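You operate a simulated robot arm through the tools that you are given. There is no shell and no other tool. Be economical: measure what you need, move in short steps, check, and stop when the job is done.

Carry out the task below with a simulated robot arm. There is one attempt and no reset: what you move stays moved.

## Task
Take the pad and leave it on the top of the large cartons. Then take the purple filter on the top of the board stand and put it away on the top of the parts bench. Then put the gold block from the yellow bay on the top of the packing table. Then fetch the sample cone and set it on the low shelf of the parts bench. Then fetch the code card and set it on the top of the fitting table. Then put the filter from the upper shelf of the collector cabinet on the top of the service table. Then open the left drawer of the workbench. Do these in the order given. Set down upright: block, sample cone.

The check looks at the end state, three seconds after you hand in, the way a careful person would. Anything else that was tipped, shoved, dropped, spilled or broken makes it a failure.

## Robot
A 7-joint arm with a three-finger gripper on a trunk, on a base that drives. Base frame: it is fixed to the floor where the robot stands at the start and does not move with it; the origin is under the middle of the robot, x ahead of it, y to its left, z up; the surface under the hand at the start is at about z = 85. Lengths are in cm, angles in degrees, forces in N, time in s.
With the tool pointing down near the work surface it reaches from about 46 to 92 cm from the robot's upright axis, wherever it stands. Its first joint turns from -166.0 to 166.0 degrees. Places, roughly: block [50, 150, 75]; code card [100, 150, 75]; filter [125, 350, 50]; left drawer of the workbench [-120, 290, 80]; low shelf of the parts bench [-150, 50, 20]; pad (25x13x4 cm) [70, 10, 90]; purple filter (7x7x5 cm) [70, 130, 80]; sample cone (11x11x17 cm) [90, 170, 80]; top of the fitting table [-150, 200, 80]; top of the large cartons [50, -370, 90]; top of the packing table [80, 10, 80]; top of the parts bench [-150, 50, 90]; top of the service table [500, 220, 80]. Payload 2.69 kg.
The tool frame sits at the grasp point between the pads (the TCP): z along the fingers, y along the line on which they close. The tips reach 2.9 cm beyond it. The gripper opens to 12 cm. The gripper's body begins 7.8 cm behind the TCP.
Orientation is that of the tool frame in the base frame, as [roll, pitch, yaw] about the fixed x, y, z axes, in that order (R = Rz(yaw) Ry(pitch) Rx(roll)). With the fingers straight down and closing along the base's y, the tool's x points along the base's -x, its y along +y and its z along -z.

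## Interface
- The arm moves only by the tool step_arm. Its argument "moves" is a list of rows, each a list of 6 numbers: the shift along the tool's x, y, z in units of 40 mm (1.0 is 40 mm), then the turn, a rotation vector about the tool's x, y, z in units of 8 degrees (1.0 is 8 degrees). In form: [[tx, ty, tz, ax, ay, az], ...]. A call has 1 to 12 rows; each row shifts and turns the commanded pose from where the row before left it, along the tool's axes as they then stand. "grip" is the closure, from 0 (fully open) to 1 (shut), set as the call begins (left out, the last holds). A call with a number of a shift or a turn outside -1 to 1 is refused whole. Each row takes 0.2 s and may step no farther than 5 cm and 8.6 degrees from the row before; otherwise, or with a gripper value out of range, the whole call is refused. Where a pose cannot be reached the arm comes as near as it can. A force on the tool above 40 N (or 10 N above the force at the start of the call, whichever is more), or a blocked arm, ends the call early, and 0.2 s more pass. The fingers move at their own pace and stop on an object; they squeeze with about 23 N. The grip force told is the motor's: it shows also when the fingers shut on nothing. Time passes only in rows, and 0.2 s behind the last, so rows that do not move let the fingers close. It gives the time, the measured TCP pose, the force on the tool (base axes), the opening and the grip force at its end, in the units of the frame above (readings bear some noise), with the torque about the TCP (base axes, N m) and any sound that the robot's microphone picked up.
- Cameras (640 x 400 px; columns grow to the right, rows downward): "scene" is now at [24.31, -0.31, 132.4]; the picture's right is [-0.04, -1.00, 0.00], its down [-0.61, 0.03, -0.80] and it looks along [0.79, -0.04, -0.61] (base axes); focal length 274 px, centre (320, 200). "wrist" rides on the gripper at [6.3, 0, -10.4] in the tool frame; the picture's right is [0.00, 1.00, 0.00], its down [-0.83, 0.00, -0.56] and it looks along [-0.56, 0.00, 0.83] (tool axes); focal length 275 px, centre (320, 200). There is no depth. A picture from a camera that has moved, and an enlarged one, comes with that camera's place and axes in the base frame and with its lens.
- get_image(camera): a new picture of that camera. It takes no simulated time.
- slide_trunk(by): slides the trunk up (or, below 0, down) by that many cm; the arm and the scene camera ride with it, the base frame stays. It gives what a move gives, with no picture.
- drive_base(legs): drives the robot by 1 to 6 legs, each [ahead, left, turn to the left] in cm, cm and degrees, along the robot's own axes; the way and the turn of a leg run together, so that a leg with both is an arc; at most 150 cm and 180 degrees a leg. The arm and the cameras ride along, it lands a little off, and it stops where it bumps. It gives what a move gives.
- head_to(pan, tilt): turns the head with the scene camera to pan (to the left, within 86 degrees either way) and tilt (down, from -29 to 69), counted from straight ahead of the robot. It gives what a move gives.
- enlarge(camera, box): a new picture of the part [left, top, right, bottom] of that camera's present view, enlarged. It takes no simulated time.
- hand_in(): hands the job in; it is judged then, once.

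Work in short steps. Places have to be worked out from the pictures, the camera data and where the tool is seen: move nearer, look again, correct. Check each grasp and each placing, and mend what went wrong. You have 196 turns and 166 pictures in all, those below and enlarged ones among them. Open the gripper and draw the arm clear of the work before you hand the job in, unless the task says otherwise; then end with one line.

The tools are called after "Request:" as name(argument=value, ...) on one line, values as JSON. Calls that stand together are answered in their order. step_arm: Moves the arm, as the interface text tells. Its arguments: {"type":"object","properties":{"moves":{"type":"array","items":{"type":"array","items":{"type":"number"}}},"grip":{"type":"number"}},"required":["moves"]} The other tools are called the same way: slide_trunk (by) slides the trunk up or down; drive_base (legs) drives the base; head_to (pan, tilt) turns the head that bears the scene camera; get_image (camera) takes a picture; enlarge (camera, box) takes an enlarged picture of a part of a camera's view; hand_in () hands the job in.

At the start:

```text
clock: 0.0
tcp_pos: [53.58, -20.43, 107.35]
orientation: [-179.9, 0.1, -180.0]
ft_force: [0.3, -0.7, 0.3]
ft_torque: [0.03, -0.03, 0.0]
width: 11.98
grasp_force: 0.1
trunk travel left (down, up): [-57.5, 3.8]
robot x, y, heading: [-0.2, -0.16, -0.1]
head pan, tilt: [-2.6, 37.3]
```

scene: 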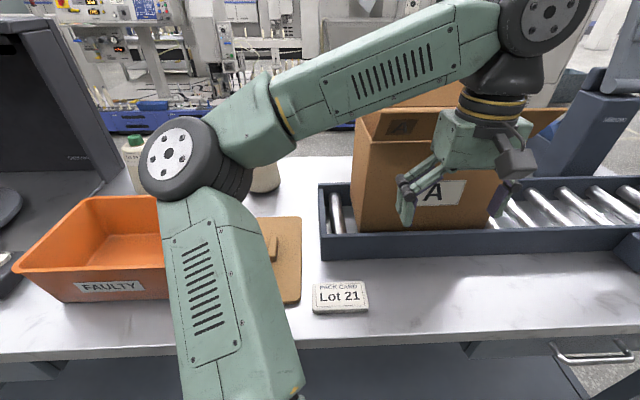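
wrist: 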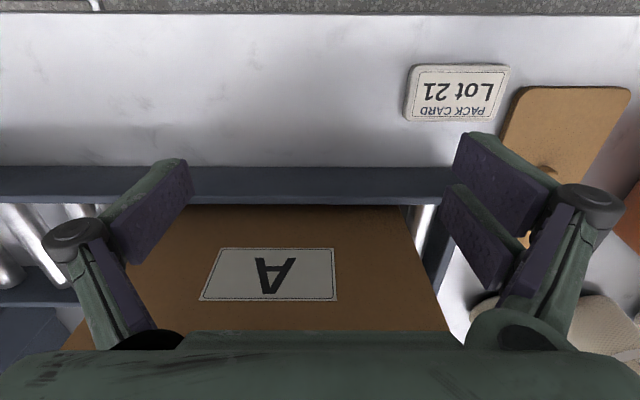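

The tool stands just in front of box A, and the pad looks like the brown board behind the arm. I shift the hand left so I can see it.

Request:
step_arm(moves=[[0, 1, 0, 0, 0, 0], [0, 1, 0, 0, 0, 0], [0, 1, 0, 0, 0, 0], [0, 1, 0, 0, 0, 0], [0, 1, 0, 0, 0, 0], [0, 1, 0, 0, 0, 0]])

Request:
get_image(camera="wrist")

Request:
get_image(camera="scene")

```text
clock: 1.4
tcp_pos: [53.65, 3.73, 107.47]
orientation: [180.0, 0.0, 179.9]
ft_force: [-0.2, -0.9, -0.1]
ft_torque: [-0.04, 0.0, -0.02]
width: 12.01
grasp_force: 0.0
trunk travel left (down, up): [-57.5, 3.8]
robot x, y, heading: [-0.27, 0.08, -0.2]
head pan, tilt: [-2.6, 37.3]
```

```text
163 pictures are left
camera wrist: at [47.44, 3.72, 117.76], right [0.0, 1.0, 0.0], down [0.83, 0.0, 0.56], along [0.56, 0.0, -0.83], focal length 275 px, centre (320, 200)
```

wrist: 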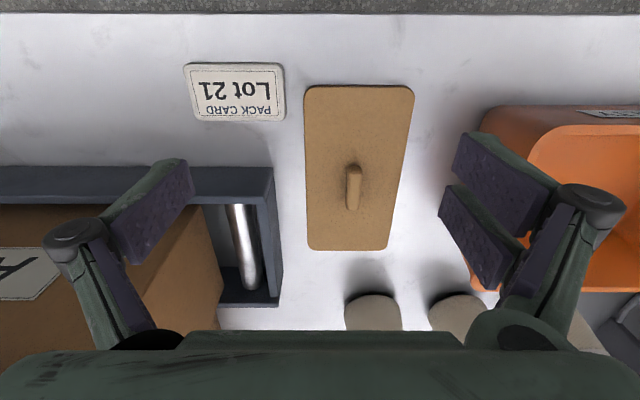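

```text
162 pictures are left
camera scene: at [24.29, -0.28, 132.4], right [-0.04, -1.0, 0.0], down [-0.61, 0.03, -0.8], along [0.79, -0.04, -0.61], focal length 274 px, centre (320, 200)
```

scene: 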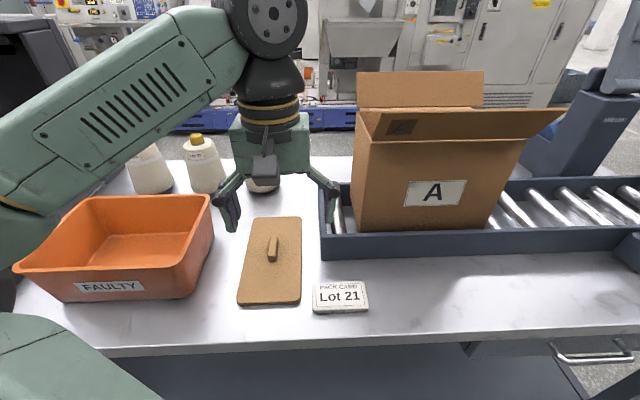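

The pad's rib handle is at about (65.5, 7.8), running along x, with its top near z=89. I partly close the gripper and go above it.

Request:
step_arm(moves=[[-1, 0.35, 0, 0, 0, 0], [-1, 0.35, 0, 0, 0, 0], [-0.95, 0.32, 0.3, 0, 0, 0], [0, 0, 0.9, 0, 0, 0], [0, 0, 0.9, 0, 0, 0], [0, 0, 0.9, 0, 0, 0]], grip=0.5)

Request:
get_image(camera="wrist")

Request:
enlarge(camera="scene", box=[200, 160, 360, 320])

```text
clock: 2.8
tcp_pos: [65.58, 7.78, 95.37]
orientation: [180.0, 0.1, 179.9]
ft_force: [-0.4, 0.9, -0.3]
ft_torque: [-0.02, -0.02, 0.02]
width: 6.01
grasp_force: 0.0
trunk travel left (down, up): [-57.5, 3.8]
robot x, y, heading: [-0.42, -0.37, -0.1]
head pan, tilt: [-2.6, 37.3]
```

```text
161 pictures are left
camera wrist: at [59.32, 7.76, 105.7], right [0.0, 1.0, 0.0], down [0.83, 0.0, 0.56], along [0.56, 0.0, -0.83], focal length 275 px, centre (320, 200)
```

wrist: 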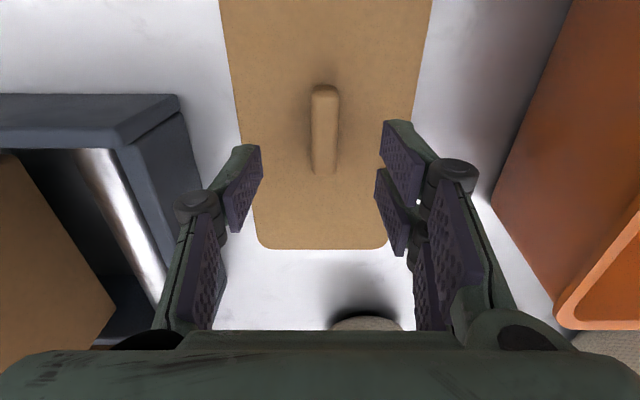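

```text
2.50 times, centred on (280, 240) of scene
camera zoom: at [24.33, -0.3, 132.4], right [-0.04, -1.0, 0.0], down [-0.61, 0.03, -0.79], along [0.79, -0.04, -0.61], focal length 686 px, centre (420, 100)
```

zoom: 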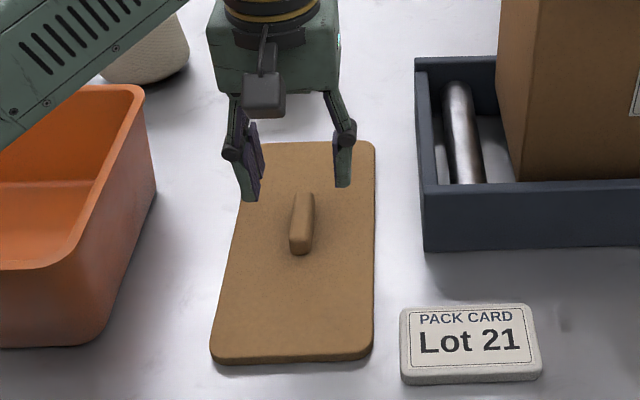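

The handle is centred under the hand. I lower to TCP z≈89.7 and close.

Request:
step_arm(moves=[[0, 0.06, 0.5, 0, 0, 0], [0, 0, 0.5, 0, 0, 0], [0, 0, 0.4, 0, 0, 0]])

Request:
step_arm(moves=[[0, 0, 0, 0, 0, 0], [0, 0, 0, 0, 0, 0], [0, 0, 0, 0, 0, 0], [0, 0, 0, 0, 0, 0], [0, 0, 0, 0, 0, 0]], grip=1)

Request:
get_image(camera="wrist")

```text
clock: 3.6
tcp_pos: [65.61, 8.01, 89.58]
orientation: [-180.0, 0.0, 179.9]
ft_force: [-0.2, -0.6, 0.3]
ft_torque: [0.02, -0.02, 0.04]
width: 6.01
grasp_force: 0.1
trunk travel left (down, up): [-57.5, 3.8]
robot x, y, heading: [0.15, 0.1, -0.2]
head pan, tilt: [-2.6, 37.3]
```

```text
clock: 4.8
tcp_pos: [65.57, 8.05, 89.69]
orientation: [-179.9, -0.1, 180.0]
ft_force: [0.3, 0.5, -0.1]
ft_torque: [0.07, -0.01, 0.03]
width: 1.74
grasp_force: 23.0
trunk travel left (down, up): [-57.5, 3.8]
robot x, y, heading: [-0.03, -0.13, 0.3]
head pan, tilt: [-2.6, 37.3]
```

```text
159 pictures are left
camera wrist: at [59.3, 7.97, 100.14], right [0.0, 1.0, 0.0], down [0.83, 0.0, 0.56], along [0.56, 0.0, -0.83], focal length 275 px, centre (320, 200)
```

wrist: 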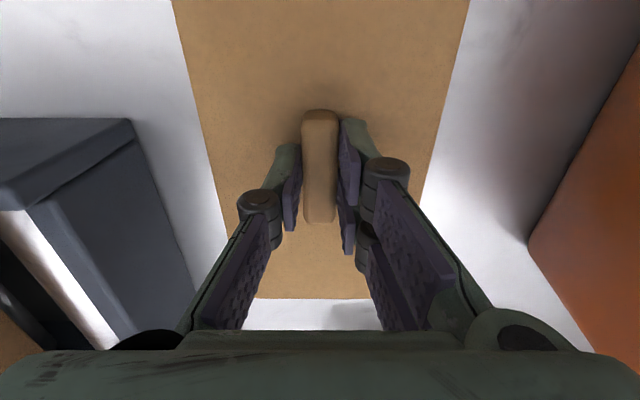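

The grip is on the handle (1.74 cm, 23 N). I lift slowly and check.

Request:
step_arm(moves=[[0, 0, -0.3, 0, 0, 0], [0, 0, -0.6, 0, 0, 0], [0, 0, -0.8, 0, 0, 0], [0, 0, -0.8, 0, 0, 0], [0, 0, -0.8, 0, 0, 0], [0.5, 0, -0.8, 0, 0, 0], [0.8, 0, -0.5, 0, 0, 0], [0.8, 0, 0, 0, 0, 0], [0.8, 0, 0, 0, 0, 0]])

Request:
get_image(camera="wrist")

Request:
head_to(pan=-80, tilt=20)

Request:
get_image(camera="scene")

```text
clock: 6.8
tcp_pos: [53.99, 8.03, 108.24]
orientation: [180.0, 0.1, 179.9]
ft_force: [-1.0, 0.7, 0.3]
ft_torque: [-0.01, -0.04, 0.01]
width: 0.01
grasp_force: 22.5
trunk travel left (down, up): [-57.5, 3.8]
robot x, y, heading: [0.05, -0.1, -0.1]
head pan, tilt: [-2.6, 37.3]
```

```text
158 pictures are left
camera wrist: at [47.58, 7.95, 118.6], right [0.0, 1.0, 0.0], down [0.83, 0.0, 0.56], along [0.56, 0.0, -0.83], focal length 275 px, centre (320, 200)
```

wrist: 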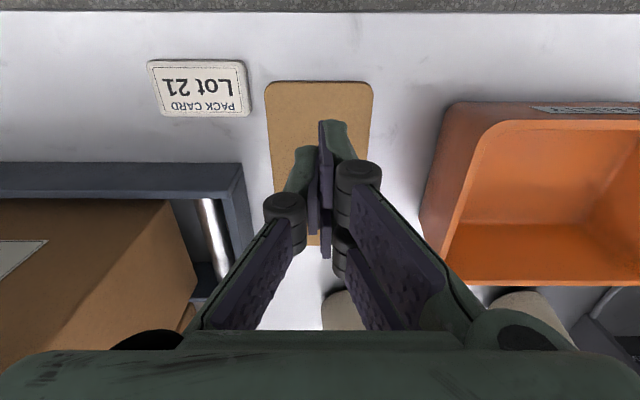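

```text
clock: 8.3
tcp_pos: [53.94, 8.01, 108.18]
orientation: [-180.0, 0.1, 179.9]
ft_force: [0.2, -0.2, 0.6]
ft_torque: [0.01, -0.01, 0.01]
width: 0.0
grasp_force: 23.5
trunk travel left (down, up): [-57.5, 3.8]
robot x, y, heading: [-0.14, -0.18, -0.1]
head pan, tilt: [-80.0, 20.0]
```

```text
157 pictures are left
camera scene: at [17.27, -9.09, 135.14], right [-0.98, -0.17, 0.0], down [-0.06, 0.34, -0.94], along [0.16, -0.93, -0.34], focal length 274 px, centre (320, 200)
```

scene: 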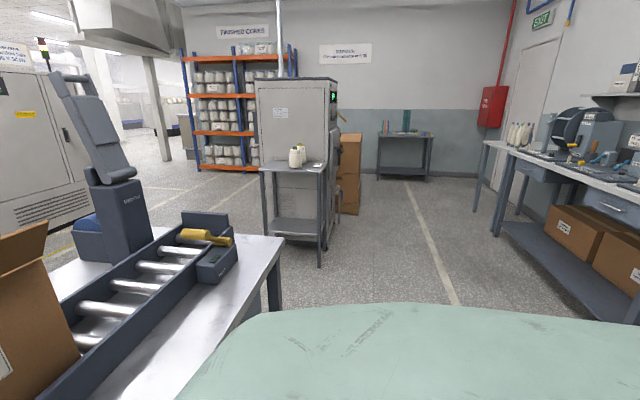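

The handle slipped out and the pad stayed where it was. I open again and go down lower, until the tips touch the board.

Request:
step_arm(moves=[[-0.8, 0, 0, 0, 0, 0], [-0.8, 0, 0, 0, 0, 0], [-0.8, 0, 0.5, 0, 0, 0], [-0.5, 0, 0.8, 0, 0, 0], [0, 0, 0.8, 0, 0, 0], [0, 0, 0.8, 0, 0, 0], [0, 0, 0.8, 0, 0, 0]], grip=0.6)

Request:
step_arm(moves=[[0, 0, 0.5, 0, 0, 0], [0, 0, 0.3, 0, 0, 0], [0, 0, 0.15, 0, 0, 0], [0, 0, 0.08, 0, 0, 0], [0, 0, 0.08, 0, 0, 0], [0, 0, 0.08, 0, 0, 0], [0, 0, 0.08, 0, 0, 0], [0, 0, 0.08, 0, 0, 0]])

Request:
get_image(camera="wrist")

```text
clock: 9.9
tcp_pos: [65.47, 8.03, 93.32]
orientation: [-180.0, 0.0, 179.9]
ft_force: [0.2, -0.3, -1.5]
ft_torque: [0.01, 0.0, -0.04]
width: 4.8
grasp_force: 0.1
trunk travel left (down, up): [-57.5, 3.8]
robot x, y, heading: [-0.16, -0.22, -0.3]
head pan, tilt: [-80.0, 20.0]
```

```text
clock: 11.6
tcp_pos: [65.54, 8.0, 89.07]
orientation: [-180.0, 0.7, -180.0]
ft_force: [-2.6, 2.0, 29.4]
ft_torque: [0.13, 0.55, -0.12]
width: 4.42
grasp_force: 9.9
trunk travel left (down, up): [-57.5, 3.8]
robot x, y, heading: [0.11, 0.08, -0.0]
head pan, tilt: [-80.0, 20.0]
stopped in row 8: the force on the tool passed its limit at 43 N (the readings are from after the stop); the commanded pose is now the measured one
```

```text
156 pictures are left
camera wrist: at [59.1, 8.04, 99.31], right [-0.01, 1.0, 0.0], down [0.82, 0.0, 0.57], along [0.57, 0.0, -0.82], focal length 275 px, centre (320, 200)
```

wrist: 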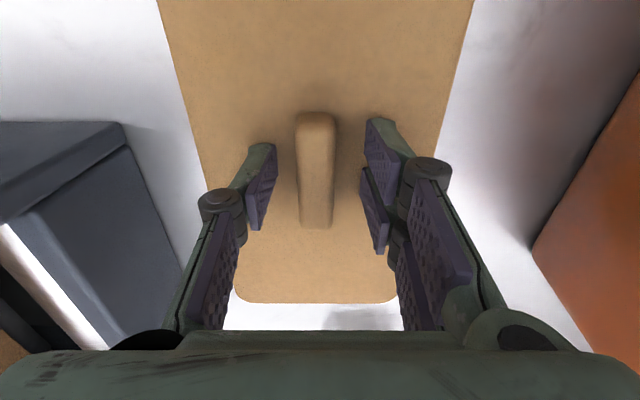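

Contact came at TCP z≈89.1. I back off 2 mm, close, and lift in slow steps.

Request:
step_arm(moves=[[0.1, 0, -0.06, 0, 0, 0], [0, 0, 0, 0, 0, 0], [0, 0, 0, 0, 0, 0], [0, 0, 0, 0, 0, 0], [0, 0, 0, 0, 0, 0], [0, 0, 0, 0, 0, 0], [0, 0, 0, 0, 0, 0]], grip=1)

Request:
step_arm(moves=[[0, 0, -0.03, 0, 0, 0], [0, 0, -0.05, 0, 0, 0], [0, 0, -0.05, 0, 0, 0], [0, 0, -0.08, 0, 0, 0], [0, 0, -0.1, 0, 0, 0], [0, 0, -0.15, 0, 0, 0], [0, 0, -0.2, 0, 0, 0]])

Request:
get_image(camera="wrist")

```text
clock: 13.2
tcp_pos: [65.24, 7.92, 88.97]
orientation: [-179.8, 0.6, 180.0]
ft_force: [1.3, -9.9, 23.8]
ft_torque: [-0.16, -0.14, 0.02]
width: 1.74
grasp_force: 23.1
trunk travel left (down, up): [-57.5, 3.8]
robot x, y, heading: [-0.02, -0.01, -0.0]
head pan, tilt: [-80.0, 20.0]
```

```text
clock: 14.8
tcp_pos: [65.31, 8.0, 91.54]
orientation: [180.0, 0.3, 179.9]
ft_force: [0.8, -0.2, -0.7]
ft_torque: [-0.06, 0.01, -0.02]
width: 1.74
grasp_force: 23.1
trunk travel left (down, up): [-57.5, 3.8]
robot x, y, heading: [0.1, 0.23, 0.1]
head pan, tilt: [-80.0, 20.0]
```

```text
155 pictures are left
camera wrist: at [58.86, 8.05, 101.81], right [0.0, 1.0, 0.0], down [0.83, 0.0, 0.56], along [0.56, 0.0, -0.83], focal length 275 px, centre (320, 200)
```

wrist: 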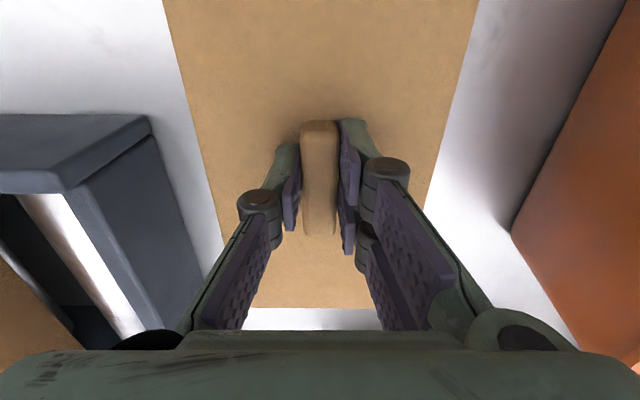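

The pad rises with the hand. I keep lifting gently.

Request:
step_arm(moves=[[0, 0, -0.3, 0, 0, 0], [0, 0, -0.4, 0, 0, 0], [0, 0, -0.4, 0, 0, 0], [0, 0, -0.4, 0, 0, 0], [0, 0, -0.4, 0, 0, 0], [0, 0, -0.4, 0, 0, 0], [0, 0, -0.4, 0, 0, 0], [0, 0, -0.4, 0, 0, 0], [0.4, 0, -0.4, 0, 0, 0], [0.5, 0, 0, 0, 0, 0], [0.5, 0, 0, 0, 0, 0]])

Request:
get_image(camera="wrist")

Request:
head_to(pan=-85, tilt=12)

Request:
get_image(camera="scene")

```text
clock: 17.2
tcp_pos: [59.45, 8.12, 105.36]
orientation: [-180.0, 0.4, -180.0]
ft_force: [-1.1, -0.1, -0.8]
ft_torque: [-0.01, -0.01, 0.01]
width: 1.74
grasp_force: 23.4
trunk travel left (down, up): [-57.5, 3.8]
robot x, y, heading: [-0.2, 0.24, 0.1]
head pan, tilt: [-80.0, 20.0]
```

```text
154 pictures are left
camera wrist: at [53.08, 8.03, 115.77], right [0.0, 1.0, 0.0], down [0.83, 0.0, 0.56], along [0.56, 0.0, -0.83], focal length 275 px, centre (320, 200)
```

wrist: 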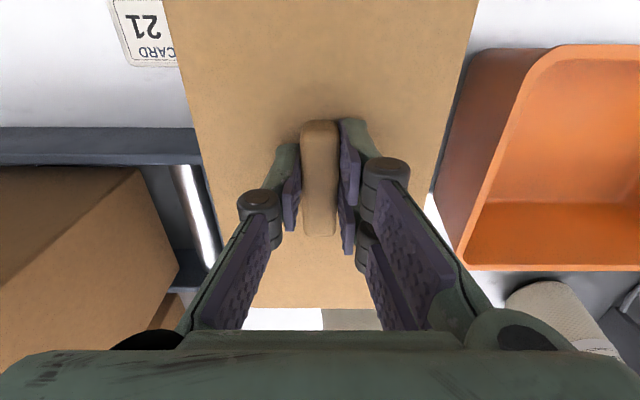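

```text
clock: 17.9
tcp_pos: [59.49, 8.1, 105.42]
orientation: [-179.8, 0.3, 180.0]
ft_force: [0.4, -0.1, -1.9]
ft_torque: [-0.03, -0.01, 0.01]
width: 1.72
grasp_force: 22.8
trunk travel left (down, up): [-57.5, 3.8]
robot x, y, heading: [-0.17, 0.14, 0.2]
head pan, tilt: [-85.0, 12.0]
```

```text
153 pictures are left
camera scene: at [16.47, -9.21, 136.44], right [-1.0, -0.09, 0.0], down [-0.02, 0.21, -0.98], along [0.09, -0.97, -0.21], focal length 274 px, centre (320, 200)
```

scene: 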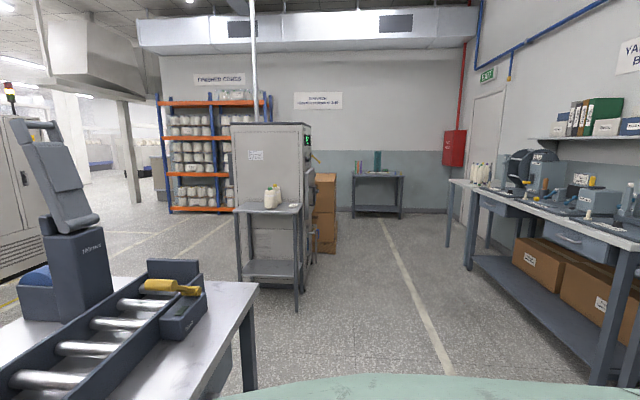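

The pad is held firmly. The cartons are beyond the grey cabinet on the right, so I back off and drive right along the clear aisle, stopping to look on the way.

Request:
drive_base(legs=[[-55, 0, 0], [0, -125, 0], [0, -100, 0]])

Request:
head_to(pan=-50, tilt=15)

Request:
get_image(camera="scene")

Request:
get_image(camera="wrist")

```text
clock: 38.3
tcp_pos: [5.33, -218.16, 105.51]
orientation: [180.0, 0.5, 179.8]
ft_force: [-0.1, -0.4, -0.6]
ft_torque: [0.01, 0.01, 0.0]
width: 1.74
grasp_force: 22.6
trunk travel left (down, up): [-57.5, 3.8]
robot x, y, heading: [-54.3, -226.19, -0.2]
head pan, tilt: [-85.0, 12.0]
```

```text
clock: 39.3
tcp_pos: [5.19, -218.19, 105.35]
orientation: [180.0, 0.5, 179.9]
ft_force: [-0.7, 0.8, -0.6]
ft_torque: [0.02, 0.02, 0.0]
width: 1.71
grasp_force: 23.0
trunk travel left (down, up): [-57.5, 3.8]
robot x, y, heading: [-54.07, -225.71, -0.3]
head pan, tilt: [-50.0, 15.0]
```

```text
152 pictures are left
camera scene: at [-32.6, -233.18, 135.96], right [-0.77, -0.64, 0.0], down [-0.17, 0.2, -0.97], along [0.62, -0.74, -0.26], focal length 274 px, centre (320, 200)
```

scene: 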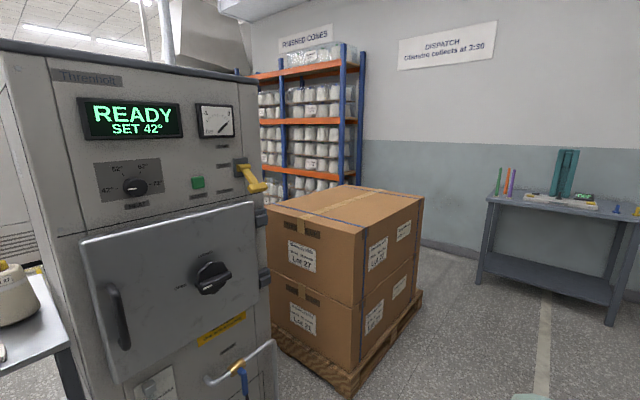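

```text
151 pictures are left
camera wrist: at [-1.09, -218.13, 115.75], right [0.0, 1.0, 0.0], down [0.83, 0.0, 0.56], along [0.56, 0.0, -0.83], focal length 275 px, centre (320, 200)
```

wrist: 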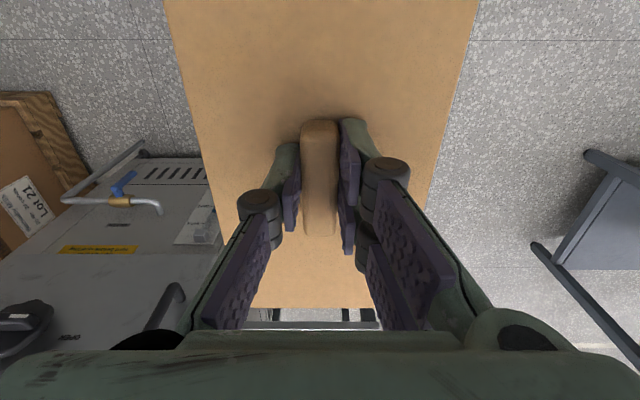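

The carton tops look to span about x 28–95, y -336…-420. I drive right to align, then look again before going in.

Request:
drive_base(legs=[[0, -150, 0]])

Request:
head_to(pan=-5, tilt=30)

Request:
get_image(camera="scene")

Request:
get_image(camera="wrist")

```text
clock: 51.1
tcp_pos: [5.78, -367.07, 105.39]
orientation: [-180.0, 0.4, -179.4]
ft_force: [-0.1, 0.6, 0.3]
ft_torque: [0.02, -0.01, 0.02]
width: 1.72
grasp_force: 23.0
trunk travel left (down, up): [-57.5, 3.8]
robot x, y, heading: [-53.61, -375.86, 0.7]
head pan, tilt: [-50.0, 15.0]
```

```text
clock: 52.2
tcp_pos: [5.76, -367.08, 105.41]
orientation: [-179.9, 0.5, -179.4]
ft_force: [-0.2, -0.2, 0.0]
ft_torque: [-0.01, 0.0, 0.0]
width: 1.72
grasp_force: 23.2
trunk travel left (down, up): [-57.5, 3.8]
robot x, y, heading: [-53.68, -375.8, 0.7]
head pan, tilt: [-5.0, 30.0]
```

```text
150 pictures are left
camera scene: at [-28.97, -376.25, 133.54], right [-0.08, -1.0, 0.0], down [-0.5, 0.04, -0.87], along [0.86, -0.07, -0.5], focal length 274 px, centre (320, 200)
```

scene: 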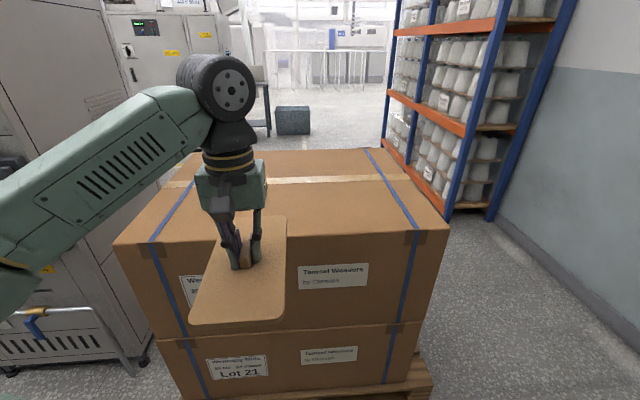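

```text
149 pictures are left
camera wrist: at [-0.61, -367.19, 115.75], right [-0.02, 1.0, 0.0], down [0.83, 0.01, 0.56], along [0.56, 0.01, -0.83], focal length 275 px, centre (320, 200)
```

wrist: 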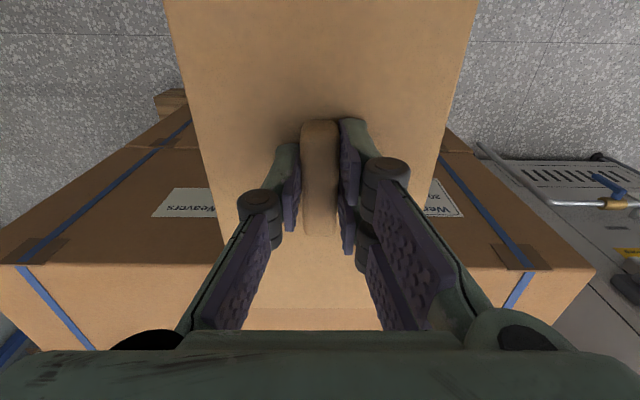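

The carton top is at z≈83, x 37–115, y -423…-322. The pad underside is near z 101, so I drive ahead 37 cm over it and then extend the arm.

Request:
drive_base(legs=[[37, 0, 0]])

Request:
step_arm(moves=[[-0.7, 0, 0.4, 0, 0, 0], [-0.7, 0, 0.5, 0, 0, 0], [-0.7, 0, 0.5, 0, 0, 0], [-0.7, 0, 0.5, 0, 0, 0], [-0.7, 0, 0.5, 0, 0, 0], [-0.5, 0, 0.3, 0, 0, 0]])

Request:
get_image(camera="scene")

Request:
get_image(camera="wrist")

```text
clock: 54.5
tcp_pos: [42.7, -366.74, 105.32]
orientation: [-180.0, 0.4, -179.3]
ft_force: [0.1, 0.5, 0.0]
ft_torque: [-0.02, 0.01, -0.02]
width: 1.74
grasp_force: 23.0
trunk travel left (down, up): [-57.5, 3.8]
robot x, y, heading: [-16.56, -375.72, 0.7]
head pan, tilt: [-5.0, 30.0]
```

```text
clock: 56.0
tcp_pos: [58.86, -366.61, 94.51]
orientation: [180.0, 0.3, -179.3]
ft_force: [-0.7, 0.4, -0.9]
ft_torque: [0.0, 0.0, 0.01]
width: 1.71
grasp_force: 23.1
trunk travel left (down, up): [-57.5, 3.8]
robot x, y, heading: [-16.65, -375.48, 0.8]
head pan, tilt: [-5.0, 30.0]
```

```text
148 pictures are left
camera scene: at [8.03, -375.88, 133.53], right [-0.08, -1.0, 0.0], down [-0.5, 0.04, -0.87], along [0.86, -0.07, -0.5], focal length 274 px, centre (320, 200)
```

scene: 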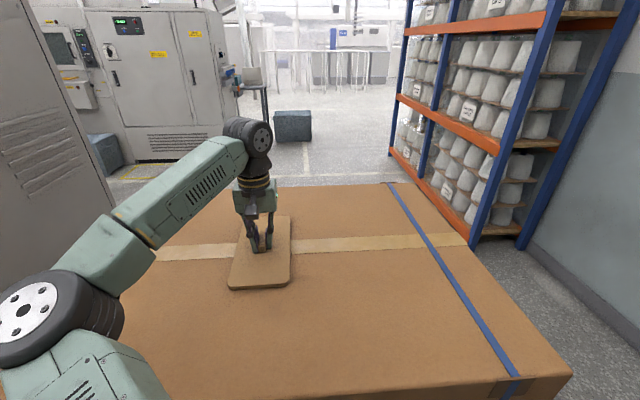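

```text
147 pictures are left
camera wrist: at [52.54, -366.65, 104.98], right [-0.01, 1.0, 0.0], down [0.83, 0.01, 0.56], along [0.56, 0.01, -0.83], focal length 275 px, centre (320, 200)
```

wrist: 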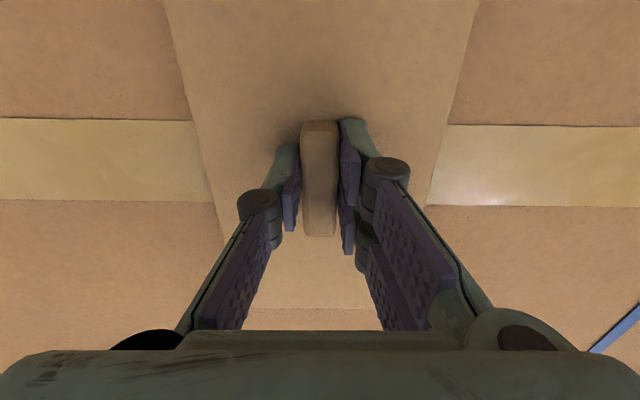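

The pad is over the carton, well inside its edges. I lower in small steps until I feel contact.

Request:
step_arm(moves=[[0, 0, 0.5, 0, 0, 0], [0, 0, 0.5, 0, 0, 0], [0, 0, 0.3, 0, 0, 0], [0, 0, 0.15, 0, 0, 0], [0, 0, 0.1, 0, 0, 0], [0, 0, 0.1, 0, 0, 0], [0, 0, 0.1, 0, 0, 0], [0, 0, 0.1, 0, 0, 0], [0, 0, 0.1, 0, 0, 0], [0, 0, 0.1, 0, 0, 0], [0, 0, 0.1, 0, 0, 0], [0, 0, 0.1, 0, 0, 0]])

Request:
get_image(camera="wrist")

```text
clock: 56.3
tcp_pos: [58.8, -366.55, 94.44]
orientation: [180.0, 1.4, -179.4]
ft_force: [-4.5, 0.0, 17.8]
ft_torque: [0.16, 0.74, -0.06]
width: 1.74
grasp_force: 23.3
trunk travel left (down, up): [-57.5, 3.8]
robot x, y, heading: [-16.49, -375.7, 0.5]
head pan, tilt: [-5.0, 30.0]
stopped in row 1: the force on the tool passed its limit at 53 N (the readings are from after the stop); the commanded pose is now the measured one
```

```text
146 pictures are left
camera wrist: at [52.38, -366.67, 104.71], right [-0.01, 1.0, 0.0], down [0.82, 0.01, 0.58], along [0.58, 0.01, -0.82], focal length 275 px, centre (320, 200)
```

wrist: 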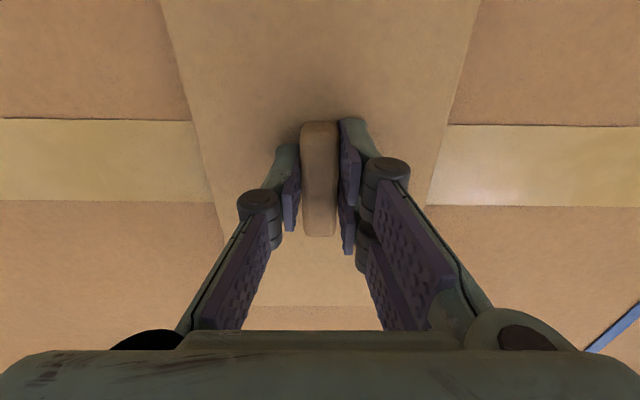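

It's already in contact, so the carton top is at about z 90. I open and lift away.

Request:
step_arm(moves=[[0, 0, -0.02, 0, 0, 0], [0, 0, 0, 0, 0, 0], [0, 0, 0, 0, 0, 0], [0, 0, 0, 0, 0, 0], [0, 0, 0, 0, 0, 0], [0, 0, -0.3, 0, 0, 0], [0, 0, -0.6, 0, 0, 0], [0, 0, -0.9, 0, 0, 0], [0, 0, -0.9, 0, 0, 0], [0, 0, -0.9, 0, 0, 0], [0.9, 0, 0, 0, 0, 0], [0.9, 0, 0, 0, 0, 0]], grip=0.4)

Request:
get_image(camera="scene")

```text
clock: 58.9
tcp_pos: [51.32, -366.65, 108.5]
orientation: [-179.9, 1.2, -179.5]
ft_force: [0.0, 0.5, 0.0]
ft_torque: [0.02, 0.0, -0.04]
width: 7.23
grasp_force: 0.1
trunk travel left (down, up): [-57.5, 3.8]
robot x, y, heading: [-16.49, -375.66, 0.5]
head pan, tilt: [-5.0, 30.0]
```

```text
145 pictures are left
camera scene: at [7.98, -375.87, 133.55], right [-0.08, -1.0, 0.0], down [-0.5, 0.04, -0.87], along [0.86, -0.07, -0.5], focal length 274 px, centre (320, 200)
```

scene: 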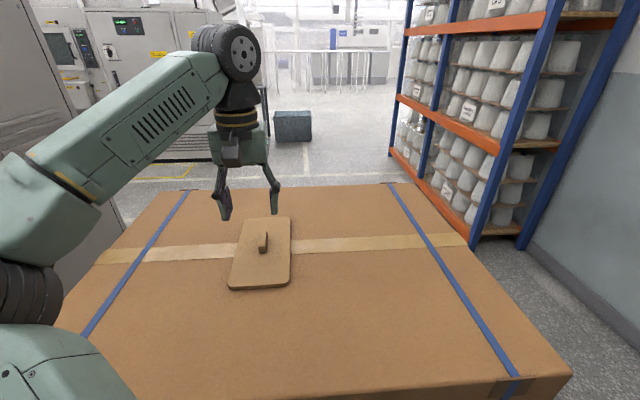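

The pad rests on the cartons. I back out and drive left towards the board stand, then look.

Request:
drive_base(legs=[[-40, 0, 0], [0, 150, 0], [0, 150, 0], [0, 150, 0], [0, 40, 0]])

Request:
head_to(pan=10, tilt=25)

Request:
get_image(camera="scene")

Request:
head_to(pan=70, tilt=20)

Request:
get_image(camera="scene")

```text
clock: 98.9
tcp_pos: [3.31, 124.37, 108.53]
orientation: [180.0, 1.2, -178.9]
ft_force: [0.0, 0.0, 0.2]
ft_torque: [0.03, 0.02, -0.04]
width: 7.2
grasp_force: 0.1
trunk travel left (down, up): [-57.5, 3.8]
robot x, y, heading: [-64.55, 114.67, 0.9]
head pan, tilt: [-5.0, 30.0]
```

```text
clock: 99.6
tcp_pos: [3.24, 124.27, 108.56]
orientation: [-179.9, 1.2, -179.0]
ft_force: [0.6, -0.3, 0.3]
ft_torque: [0.03, 0.0, -0.01]
width: 7.2
grasp_force: 0.0
trunk travel left (down, up): [-57.5, 3.8]
robot x, y, heading: [-64.67, 114.67, 1.1]
head pan, tilt: [10.0, 25.0]
```

```text
144 pictures are left
camera scene: at [-40.04, 117.01, 134.33], right [0.19, -0.98, 0.0], down [-0.41, -0.08, -0.91], along [0.89, 0.17, -0.42], focal length 274 px, centre (320, 200)
```

scene: 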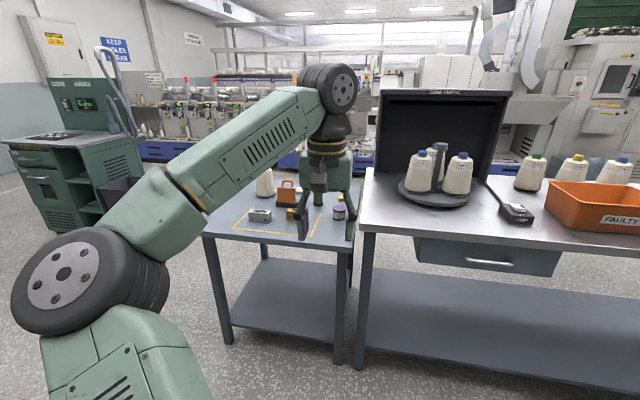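

```text
clock: 100.9
tcp_pos: [3.23, 124.27, 108.55]
orientation: [179.9, 1.2, -178.9]
ft_force: [-0.1, 0.1, 0.2]
ft_torque: [0.03, 0.0, -0.02]
width: 7.2
grasp_force: 0.0
trunk travel left (down, up): [-57.5, 3.8]
robot x, y, heading: [-64.38, 114.9, 1.2]
head pan, tilt: [70.0, 20.0]
```

```text
143 pictures are left
camera scene: at [-46.06, 124.05, 135.14], right [0.95, -0.32, 0.0], down [-0.11, -0.32, -0.94], along [0.3, 0.89, -0.34], focal length 274 px, centre (320, 200)
```

scene: 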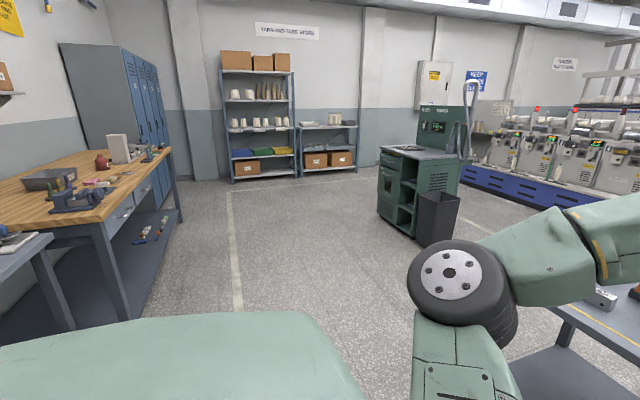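

The board stand's front edge is at x≈44, y 122–182, and the parts on it are small. I drive up to it and zoom in.

Request:
drive_base(legs=[[61, 16, -1.1]])

Request:
head_to(pan=15, tilt=40)

Request:
get_image(camera="scene")

Request:
get_image(camera="wrist")

```text
clock: 104.5
tcp_pos: [64.18, 138.87, 108.49]
orientation: [180.0, 1.1, 179.6]
ft_force: [-0.1, -0.1, 0.2]
ft_torque: [0.01, 0.01, -0.02]
width: 7.2
grasp_force: 0.0
trunk travel left (down, up): [-57.5, 3.8]
robot x, y, heading: [-3.78, 131.61, -0.5]
head pan, tilt: [70.0, 20.0]
```

```text
clock: 105.7
tcp_pos: [64.25, 138.8, 108.59]
orientation: [-179.9, 1.2, 179.5]
ft_force: [0.5, -0.5, 0.4]
ft_torque: [0.0, 0.01, 0.03]
width: 7.19
grasp_force: 0.1
trunk travel left (down, up): [-57.5, 3.8]
robot x, y, heading: [-3.81, 131.13, -0.5]
head pan, tilt: [15.0, 40.0]
```

```text
142 pictures are left
camera scene: at [19.89, 133.39, 132.0], right [0.25, -0.97, 0.0], down [-0.62, -0.16, -0.77], along [0.74, 0.19, -0.64], focal length 274 px, centre (320, 200)
```

scene: 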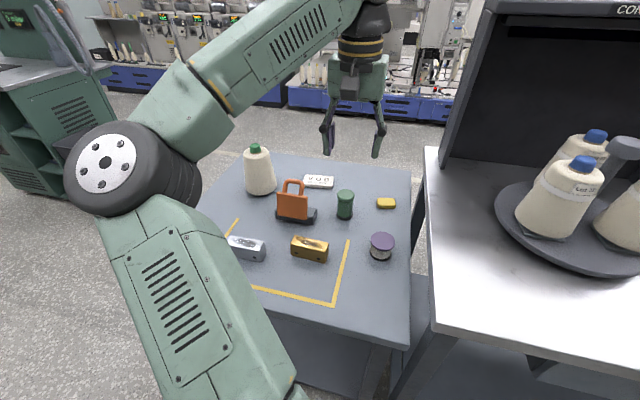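

```text
141 pictures are left
camera wrist: at [57.81, 138.87, 118.79], right [0.0, 1.0, 0.0], down [0.82, 0.0, 0.57], along [0.57, 0.0, -0.82], focal length 275 px, centre (320, 200)
```

wrist: 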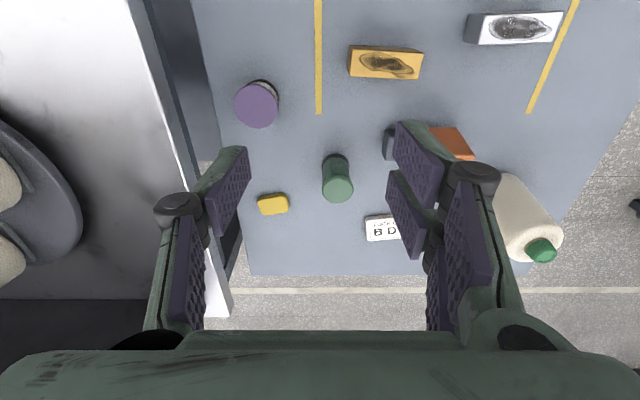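

Triangulating puts the purple filter's top at (69.2, 129.7, z≈79). I move above it with the gripper opened to 10 cm.

Request:
step_arm(moves=[[-0.65, -0.76, 0.3, 0, 0.15, 0], [-0.6, -0.76, 0.7, 0, 0, 0], [0, -0.76, 0.8, 0, 0, 0], [0, 0, 0.9, 0, 0, 0], [0, 0, 0.9, 0, 0, 0], [0, 0, 0.9, 0, 0, 0], [0, 0, 0.9, 0, 0, 0]], grip=0.17)

Request:
get_image(camera="wrist")

Request:
enlarge(camera="scene", box=[300, 140, 460, 300])

```text
clock: 107.3
tcp_pos: [69.4, 129.7, 87.01]
orientation: [-179.9, -0.1, 179.5]
ft_force: [0.3, 0.2, 0.1]
ft_torque: [0.0, 0.01, 0.04]
width: 9.97
grasp_force: 0.0
trunk travel left (down, up): [-57.5, 3.8]
robot x, y, heading: [-4.22, 131.3, -0.4]
head pan, tilt: [15.0, 40.0]
```

```text
140 pictures are left
camera wrist: at [63.09, 129.71, 97.38], right [0.0, 1.0, 0.0], down [0.83, 0.0, 0.56], along [0.56, 0.0, -0.83], focal length 275 px, centre (320, 200)
```

wrist: 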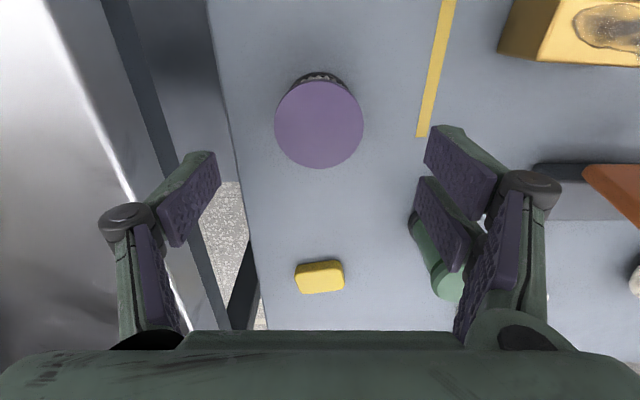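

```text
2.50 times, centred on (380, 220) of scene
camera zoom: at [19.91, 133.39, 132.0], right [0.25, -0.97, 0.0], down [-0.62, -0.16, -0.77], along [0.74, 0.19, -0.64], focal length 686 px, centre (170, 150)
```

zoom: 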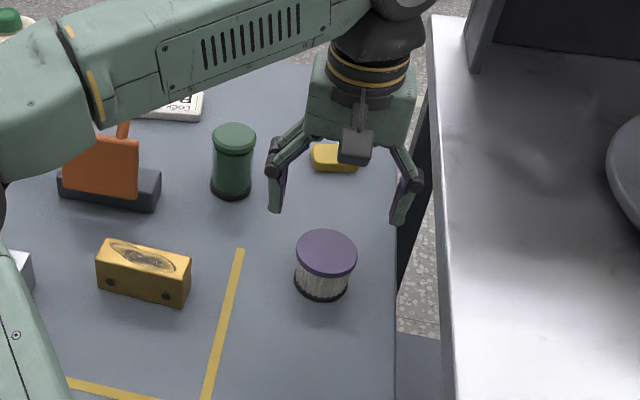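

It's centred. I go down to TCP z≈77.5 and close.

Request:
step_arm(moves=[[0, 0, 0.8, 0, 0, 0], [0, 0, 0.8, 0, 0, 0], [0, 0, 0.5, 0, 0, 0], [0, 0, 0.25, 0, 0, 0]])

Request:
step_arm(moves=[[0, 0, 0, 0, 0, 0], [0, 0, 0, 0, 0, 0], [0, 0, 0, 0, 0, 0], [0, 0, 0, 0, 0, 0]], grip=1)

Request:
step_arm(moves=[[0, 0, -0.1, 0, 0, 0], [0, 0, -0.2, 0, 0, 0], [0, 0, -0.4, 0, 0, 0], [0, 0, -0.5, 0, 0, 0], [0, 0, -0.6, 0, 0, 0], [0, 0, -0.6, 0, 0, 0]])

Request:
get_image(camera="wrist")

```text
clock: 108.3
tcp_pos: [69.24, 129.53, 77.51]
orientation: [-180.0, 0.0, 179.6]
ft_force: [0.3, -0.1, -0.7]
ft_torque: [-0.01, 0.01, 0.01]
width: 9.96
grasp_force: 0.0
trunk travel left (down, up): [-57.5, 3.8]
robot x, y, heading: [-3.95, 131.21, -0.4]
head pan, tilt: [15.0, 40.0]
```

```text
clock: 109.3
tcp_pos: [69.07, 129.56, 77.5]
orientation: [180.0, 0.0, 179.4]
ft_force: [-1.0, 0.2, 0.0]
ft_torque: [0.0, -0.03, -0.02]
width: 5.93
grasp_force: 23.5
trunk travel left (down, up): [-57.5, 3.8]
robot x, y, heading: [-3.58, 131.06, -0.4]
head pan, tilt: [15.0, 40.0]
```

```text
clock: 110.7
tcp_pos: [69.22, 129.67, 87.17]
orientation: [-179.9, 0.1, 179.6]
ft_force: [0.0, -1.3, 0.2]
ft_torque: [0.01, -0.01, 0.01]
width: 5.93
grasp_force: 22.9
trunk travel left (down, up): [-57.5, 3.8]
robot x, y, heading: [-3.96, 131.02, -0.2]
head pan, tilt: [15.0, 40.0]
```

```text
138 pictures are left
camera wrist: at [62.97, 129.66, 97.56], right [0.0, 1.0, 0.0], down [0.83, 0.0, 0.56], along [0.56, 0.0, -0.83], focal length 275 px, centre (320, 200)
```

wrist: 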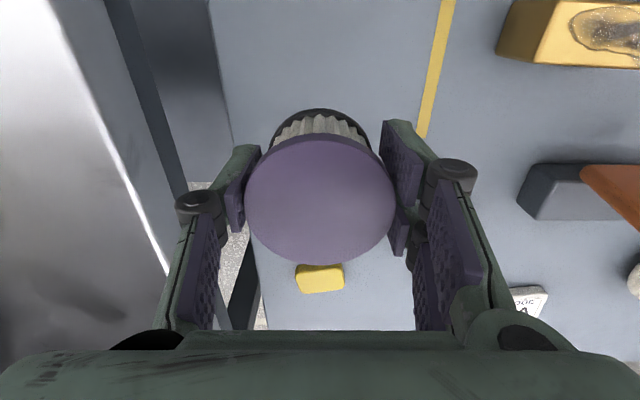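

The filter is held (5.9 cm). I lift, retract, back away and turn towards the parts bench, then look before finishing the turn.

Request:
step_arm(moves=[[0, 0, -0.9, 0, 0, 0], [0, 0, -0.9, 0, 0, 0], [0, 0, -0.9, 0, 0, 0], [0, 0, -0.9, 0, 0, 0], [0, 0, -0.9, 0, 0, 0], [0.9, 0, -0.3, 0, 0, 0], [0.9, 0, 0, 0, 0, 0], [0.9, 0, 0, 0, 0, 0]])

Request:
drive_base(legs=[[-38, 0, 0], [0, -75, 0], [0, 0, 90]])

Request:
head_to(pan=75, tilt=25)

Request:
get_image(camera="scene")

```text
clock: 112.5
tcp_pos: [58.45, 129.9, 106.51]
orientation: [180.0, 0.1, 179.6]
ft_force: [0.2, -1.0, -0.7]
ft_torque: [0.02, -0.04, -0.03]
width: 5.95
grasp_force: 23.0
trunk travel left (down, up): [-57.5, 3.8]
robot x, y, heading: [-3.79, 131.37, -0.4]
head pan, tilt: [15.0, 40.0]
```

```text
clock: 124.7
tcp_pos: [-41.34, 119.42, 106.52]
orientation: [-180.0, -0.1, -90.1]
ft_force: [-0.2, -1.1, -0.4]
ft_torque: [0.03, 0.02, 0.03]
width: 5.94
grasp_force: 23.6
trunk travel left (down, up): [-57.5, 3.8]
robot x, y, heading: [-42.24, 57.28, 90.1]
head pan, tilt: [15.0, 40.0]
```

```text
clock: 126.0
tcp_pos: [-41.25, 119.36, 106.45]
orientation: [-179.9, 0.0, -90.0]
ft_force: [-1.0, -0.4, -0.8]
ft_torque: [0.0, 0.0, 0.02]
width: 5.92
grasp_force: 23.0
trunk travel left (down, up): [-57.5, 3.8]
robot x, y, heading: [-42.52, 57.05, 89.9]
head pan, tilt: [75.0, 25.0]
```

```text
137 pictures are left
camera scene: at [-51.2, 75.02, 134.33], right [0.26, 0.97, 0.0], down [0.41, -0.11, -0.91], along [-0.87, 0.24, -0.42], focal length 274 px, centre (320, 200)
```

scene: 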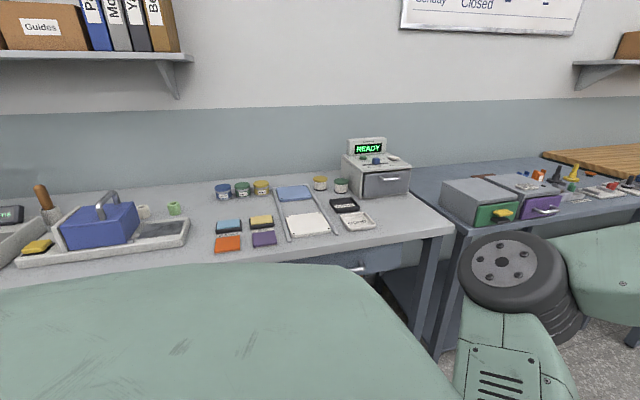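

The parts bench top has cards, cans and a toolbox on it. I turn to face it fully so I can find a free spot.

Request:
drive_base(legs=[[0, 0, 90]])

Request:
head_to(pan=-5, tilt=30)

Request:
get_image(camera="scene")

Request:
get_image(camera="wrist")

```text
clock: 130.3
tcp_pos: [-105.04, 57.42, 106.32]
orientation: [-180.0, 0.0, 0.4]
ft_force: [-0.3, -0.4, -1.2]
ft_torque: [0.01, 0.0, 0.0]
width: 5.9
grasp_force: 23.1
trunk travel left (down, up): [-57.5, 3.8]
robot x, y, heading: [-42.08, 57.08, -179.9]
head pan, tilt: [75.0, 25.0]
```

```text
clock: 131.8
tcp_pos: [-104.93, 57.42, 106.39]
orientation: [180.0, 0.0, 0.4]
ft_force: [0.2, 0.6, -1.4]
ft_torque: [0.0, 0.03, 0.01]
width: 5.93
grasp_force: 23.1
trunk travel left (down, up): [-57.5, 3.8]
robot x, y, heading: [-42.13, 57.0, -179.6]
head pan, tilt: [-5.0, 30.0]
```

```text
136 pictures are left
camera scene: at [-66.96, 57.6, 133.53], right [0.08, 1.0, 0.0], down [0.5, -0.04, -0.87], along [-0.86, 0.07, -0.5], focal length 274 px, centre (320, 200)
```

scene: 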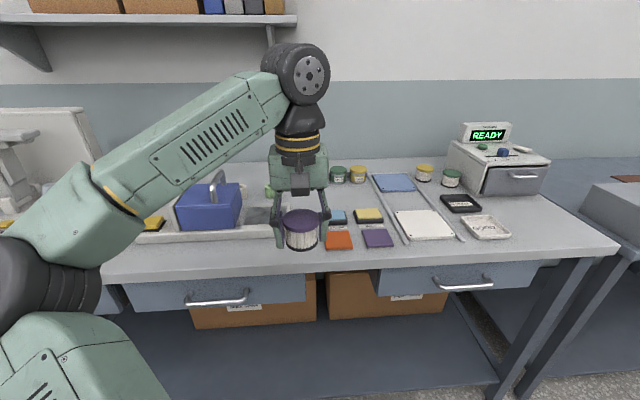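

```text
135 pictures are left
camera wrist: at [-98.58, 57.47, 116.82], right [0.01, -1.0, 0.0], down [-0.83, -0.01, 0.56], along [-0.56, -0.01, -0.83], focal length 275 px, centre (320, 200)
```

wrist: 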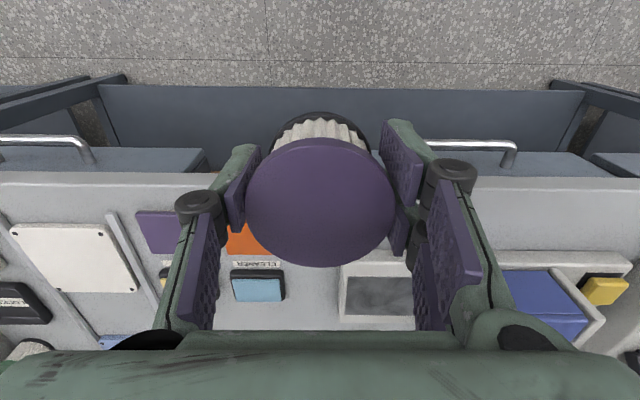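

I zoom in on the coloured pads and cards.

Request:
enlarge(camera="scene", box=[310, 160, 530, 260])

```text
2.91 times, centred on (420, 210) of scene
camera zoom: at [-66.96, 57.6, 133.53], right [0.08, 1.0, 0.0], down [0.5, -0.04, -0.87], along [-0.86, 0.07, -0.5], focal length 798 px, centre (29, 171)
```

zoom: 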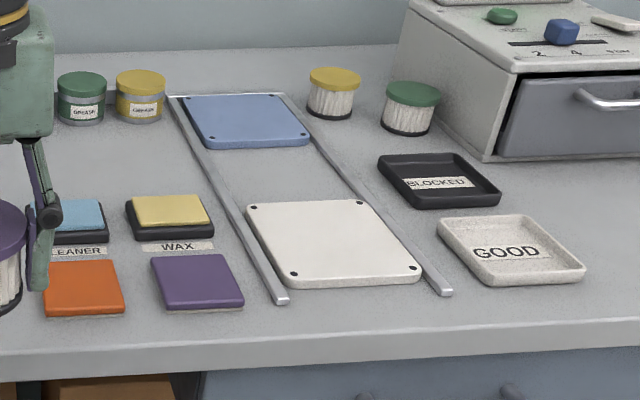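

The bench top is at z≈87.3. There is free surface to the right of the GOOD tray, around (-128, 128). I shift right and forward.

Request:
drive_base(legs=[[0, -70, 0], [10, 0, -0.4]])

Request:
get_image(camera="scene")

Request:
get_image(camera="wrist")

```text
clock: 138.4
tcp_pos: [-115.56, 126.89, 106.46]
orientation: [-180.0, 0.0, 0.3]
ft_force: [-0.4, -0.8, -1.6]
ft_torque: [-0.01, -0.01, 0.01]
width: 5.93
grasp_force: 23.3
trunk travel left (down, up): [-57.5, 3.8]
robot x, y, heading: [-53.28, 126.2, -179.8]
head pan, tilt: [-5.0, 30.0]
```

```text
133 pictures are left
camera scene: at [-77.64, 127.0, 133.51], right [0.08, 1.0, 0.0], down [0.5, -0.04, -0.87], along [-0.86, 0.07, -0.5], focal length 274 px, centre (320, 200)
```

scene: 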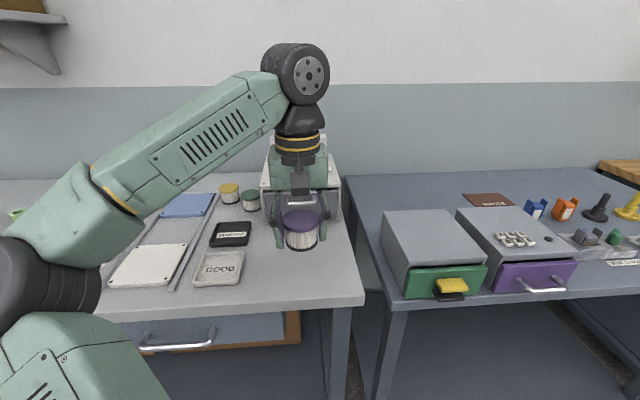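

```text
132 pictures are left
camera wrist: at [-109.24, 126.9, 116.77], right [0.01, -1.0, 0.0], down [-0.83, -0.01, 0.55], along [-0.55, -0.01, -0.83], focal length 275 px, centre (320, 200)
```

wrist: 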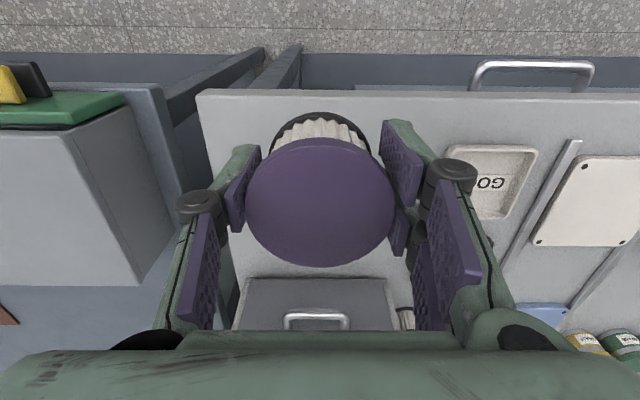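

The spot in front of the tester is free: the bench edge is at -115.5 and the tester face near -144. I extend to x=-125 and lower.

Request:
step_arm(moves=[[-0.8, 0, 0.2, 0, 0, 0], [-0.8, 0, 0.6, 0, 0, 0], [-0.8, 0, 0.8, 0, 0, 0], [0, 0, 0.8, 0, 0, 0], [0, 0, 0.6, 0, 0, 0], [0, 0, 0.2, 0, 0, 0]])

Request:
step_arm(moves=[[0, 0, 0.1, 0, 0, 0], [0, 0, 0.1, 0, 0, 0], [0, 0, 0.1, 0, 0, 0], [0, 0, 0.1, 0, 0, 0], [0, 0, 0.1, 0, 0, 0], [0, 0, 0.1, 0, 0, 0], [0, 0, 0.1, 0, 0, 0], [0, 0, 0.1, 0, 0, 0], [0, 0, 0.1, 0, 0, 0], [0, 0, 0.1, 0, 0, 0]])

Request:
get_image(camera="wrist")

```text
clock: 139.8
tcp_pos: [-125.12, 126.62, 93.57]
orientation: [180.0, 0.0, 0.4]
ft_force: [0.3, -0.1, -0.7]
ft_torque: [-0.01, 0.0, -0.01]
width: 5.94
grasp_force: 22.5
trunk travel left (down, up): [-57.5, 3.8]
robot x, y, heading: [-53.02, 126.17, -179.7]
head pan, tilt: [-5.0, 30.0]
```

```text
clock: 141.8
tcp_pos: [-125.08, 126.62, 90.71]
orientation: [179.9, 0.5, 0.3]
ft_force: [6.8, -1.0, 19.3]
ft_torque: [-0.4, -0.58, 0.08]
width: 5.92
grasp_force: 23.0
trunk travel left (down, up): [-57.5, 3.8]
robot x, y, heading: [-52.85, 126.44, -179.6]
head pan, tilt: [-5.0, 30.0]
stopped in row 10: the force on the tool passed its limit at 45 N (the readings are from after the stop); the commanded pose is now the measured one
```

```text
131 pictures are left
camera wrist: at [-118.6, 126.77, 101.05], right [0.01, -1.0, 0.0], down [-0.83, -0.01, 0.56], along [-0.56, -0.01, -0.83], focal length 275 px, centre (320, 200)
```

wrist: 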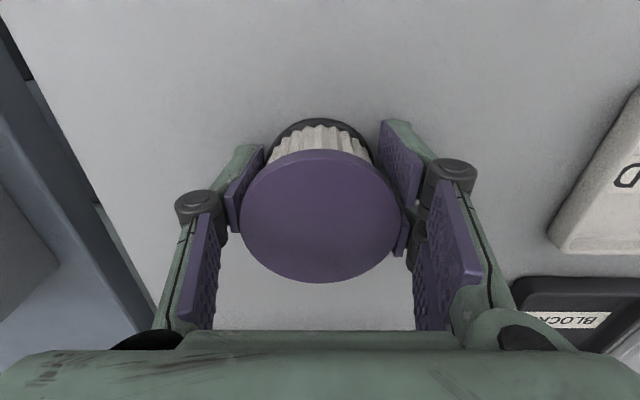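

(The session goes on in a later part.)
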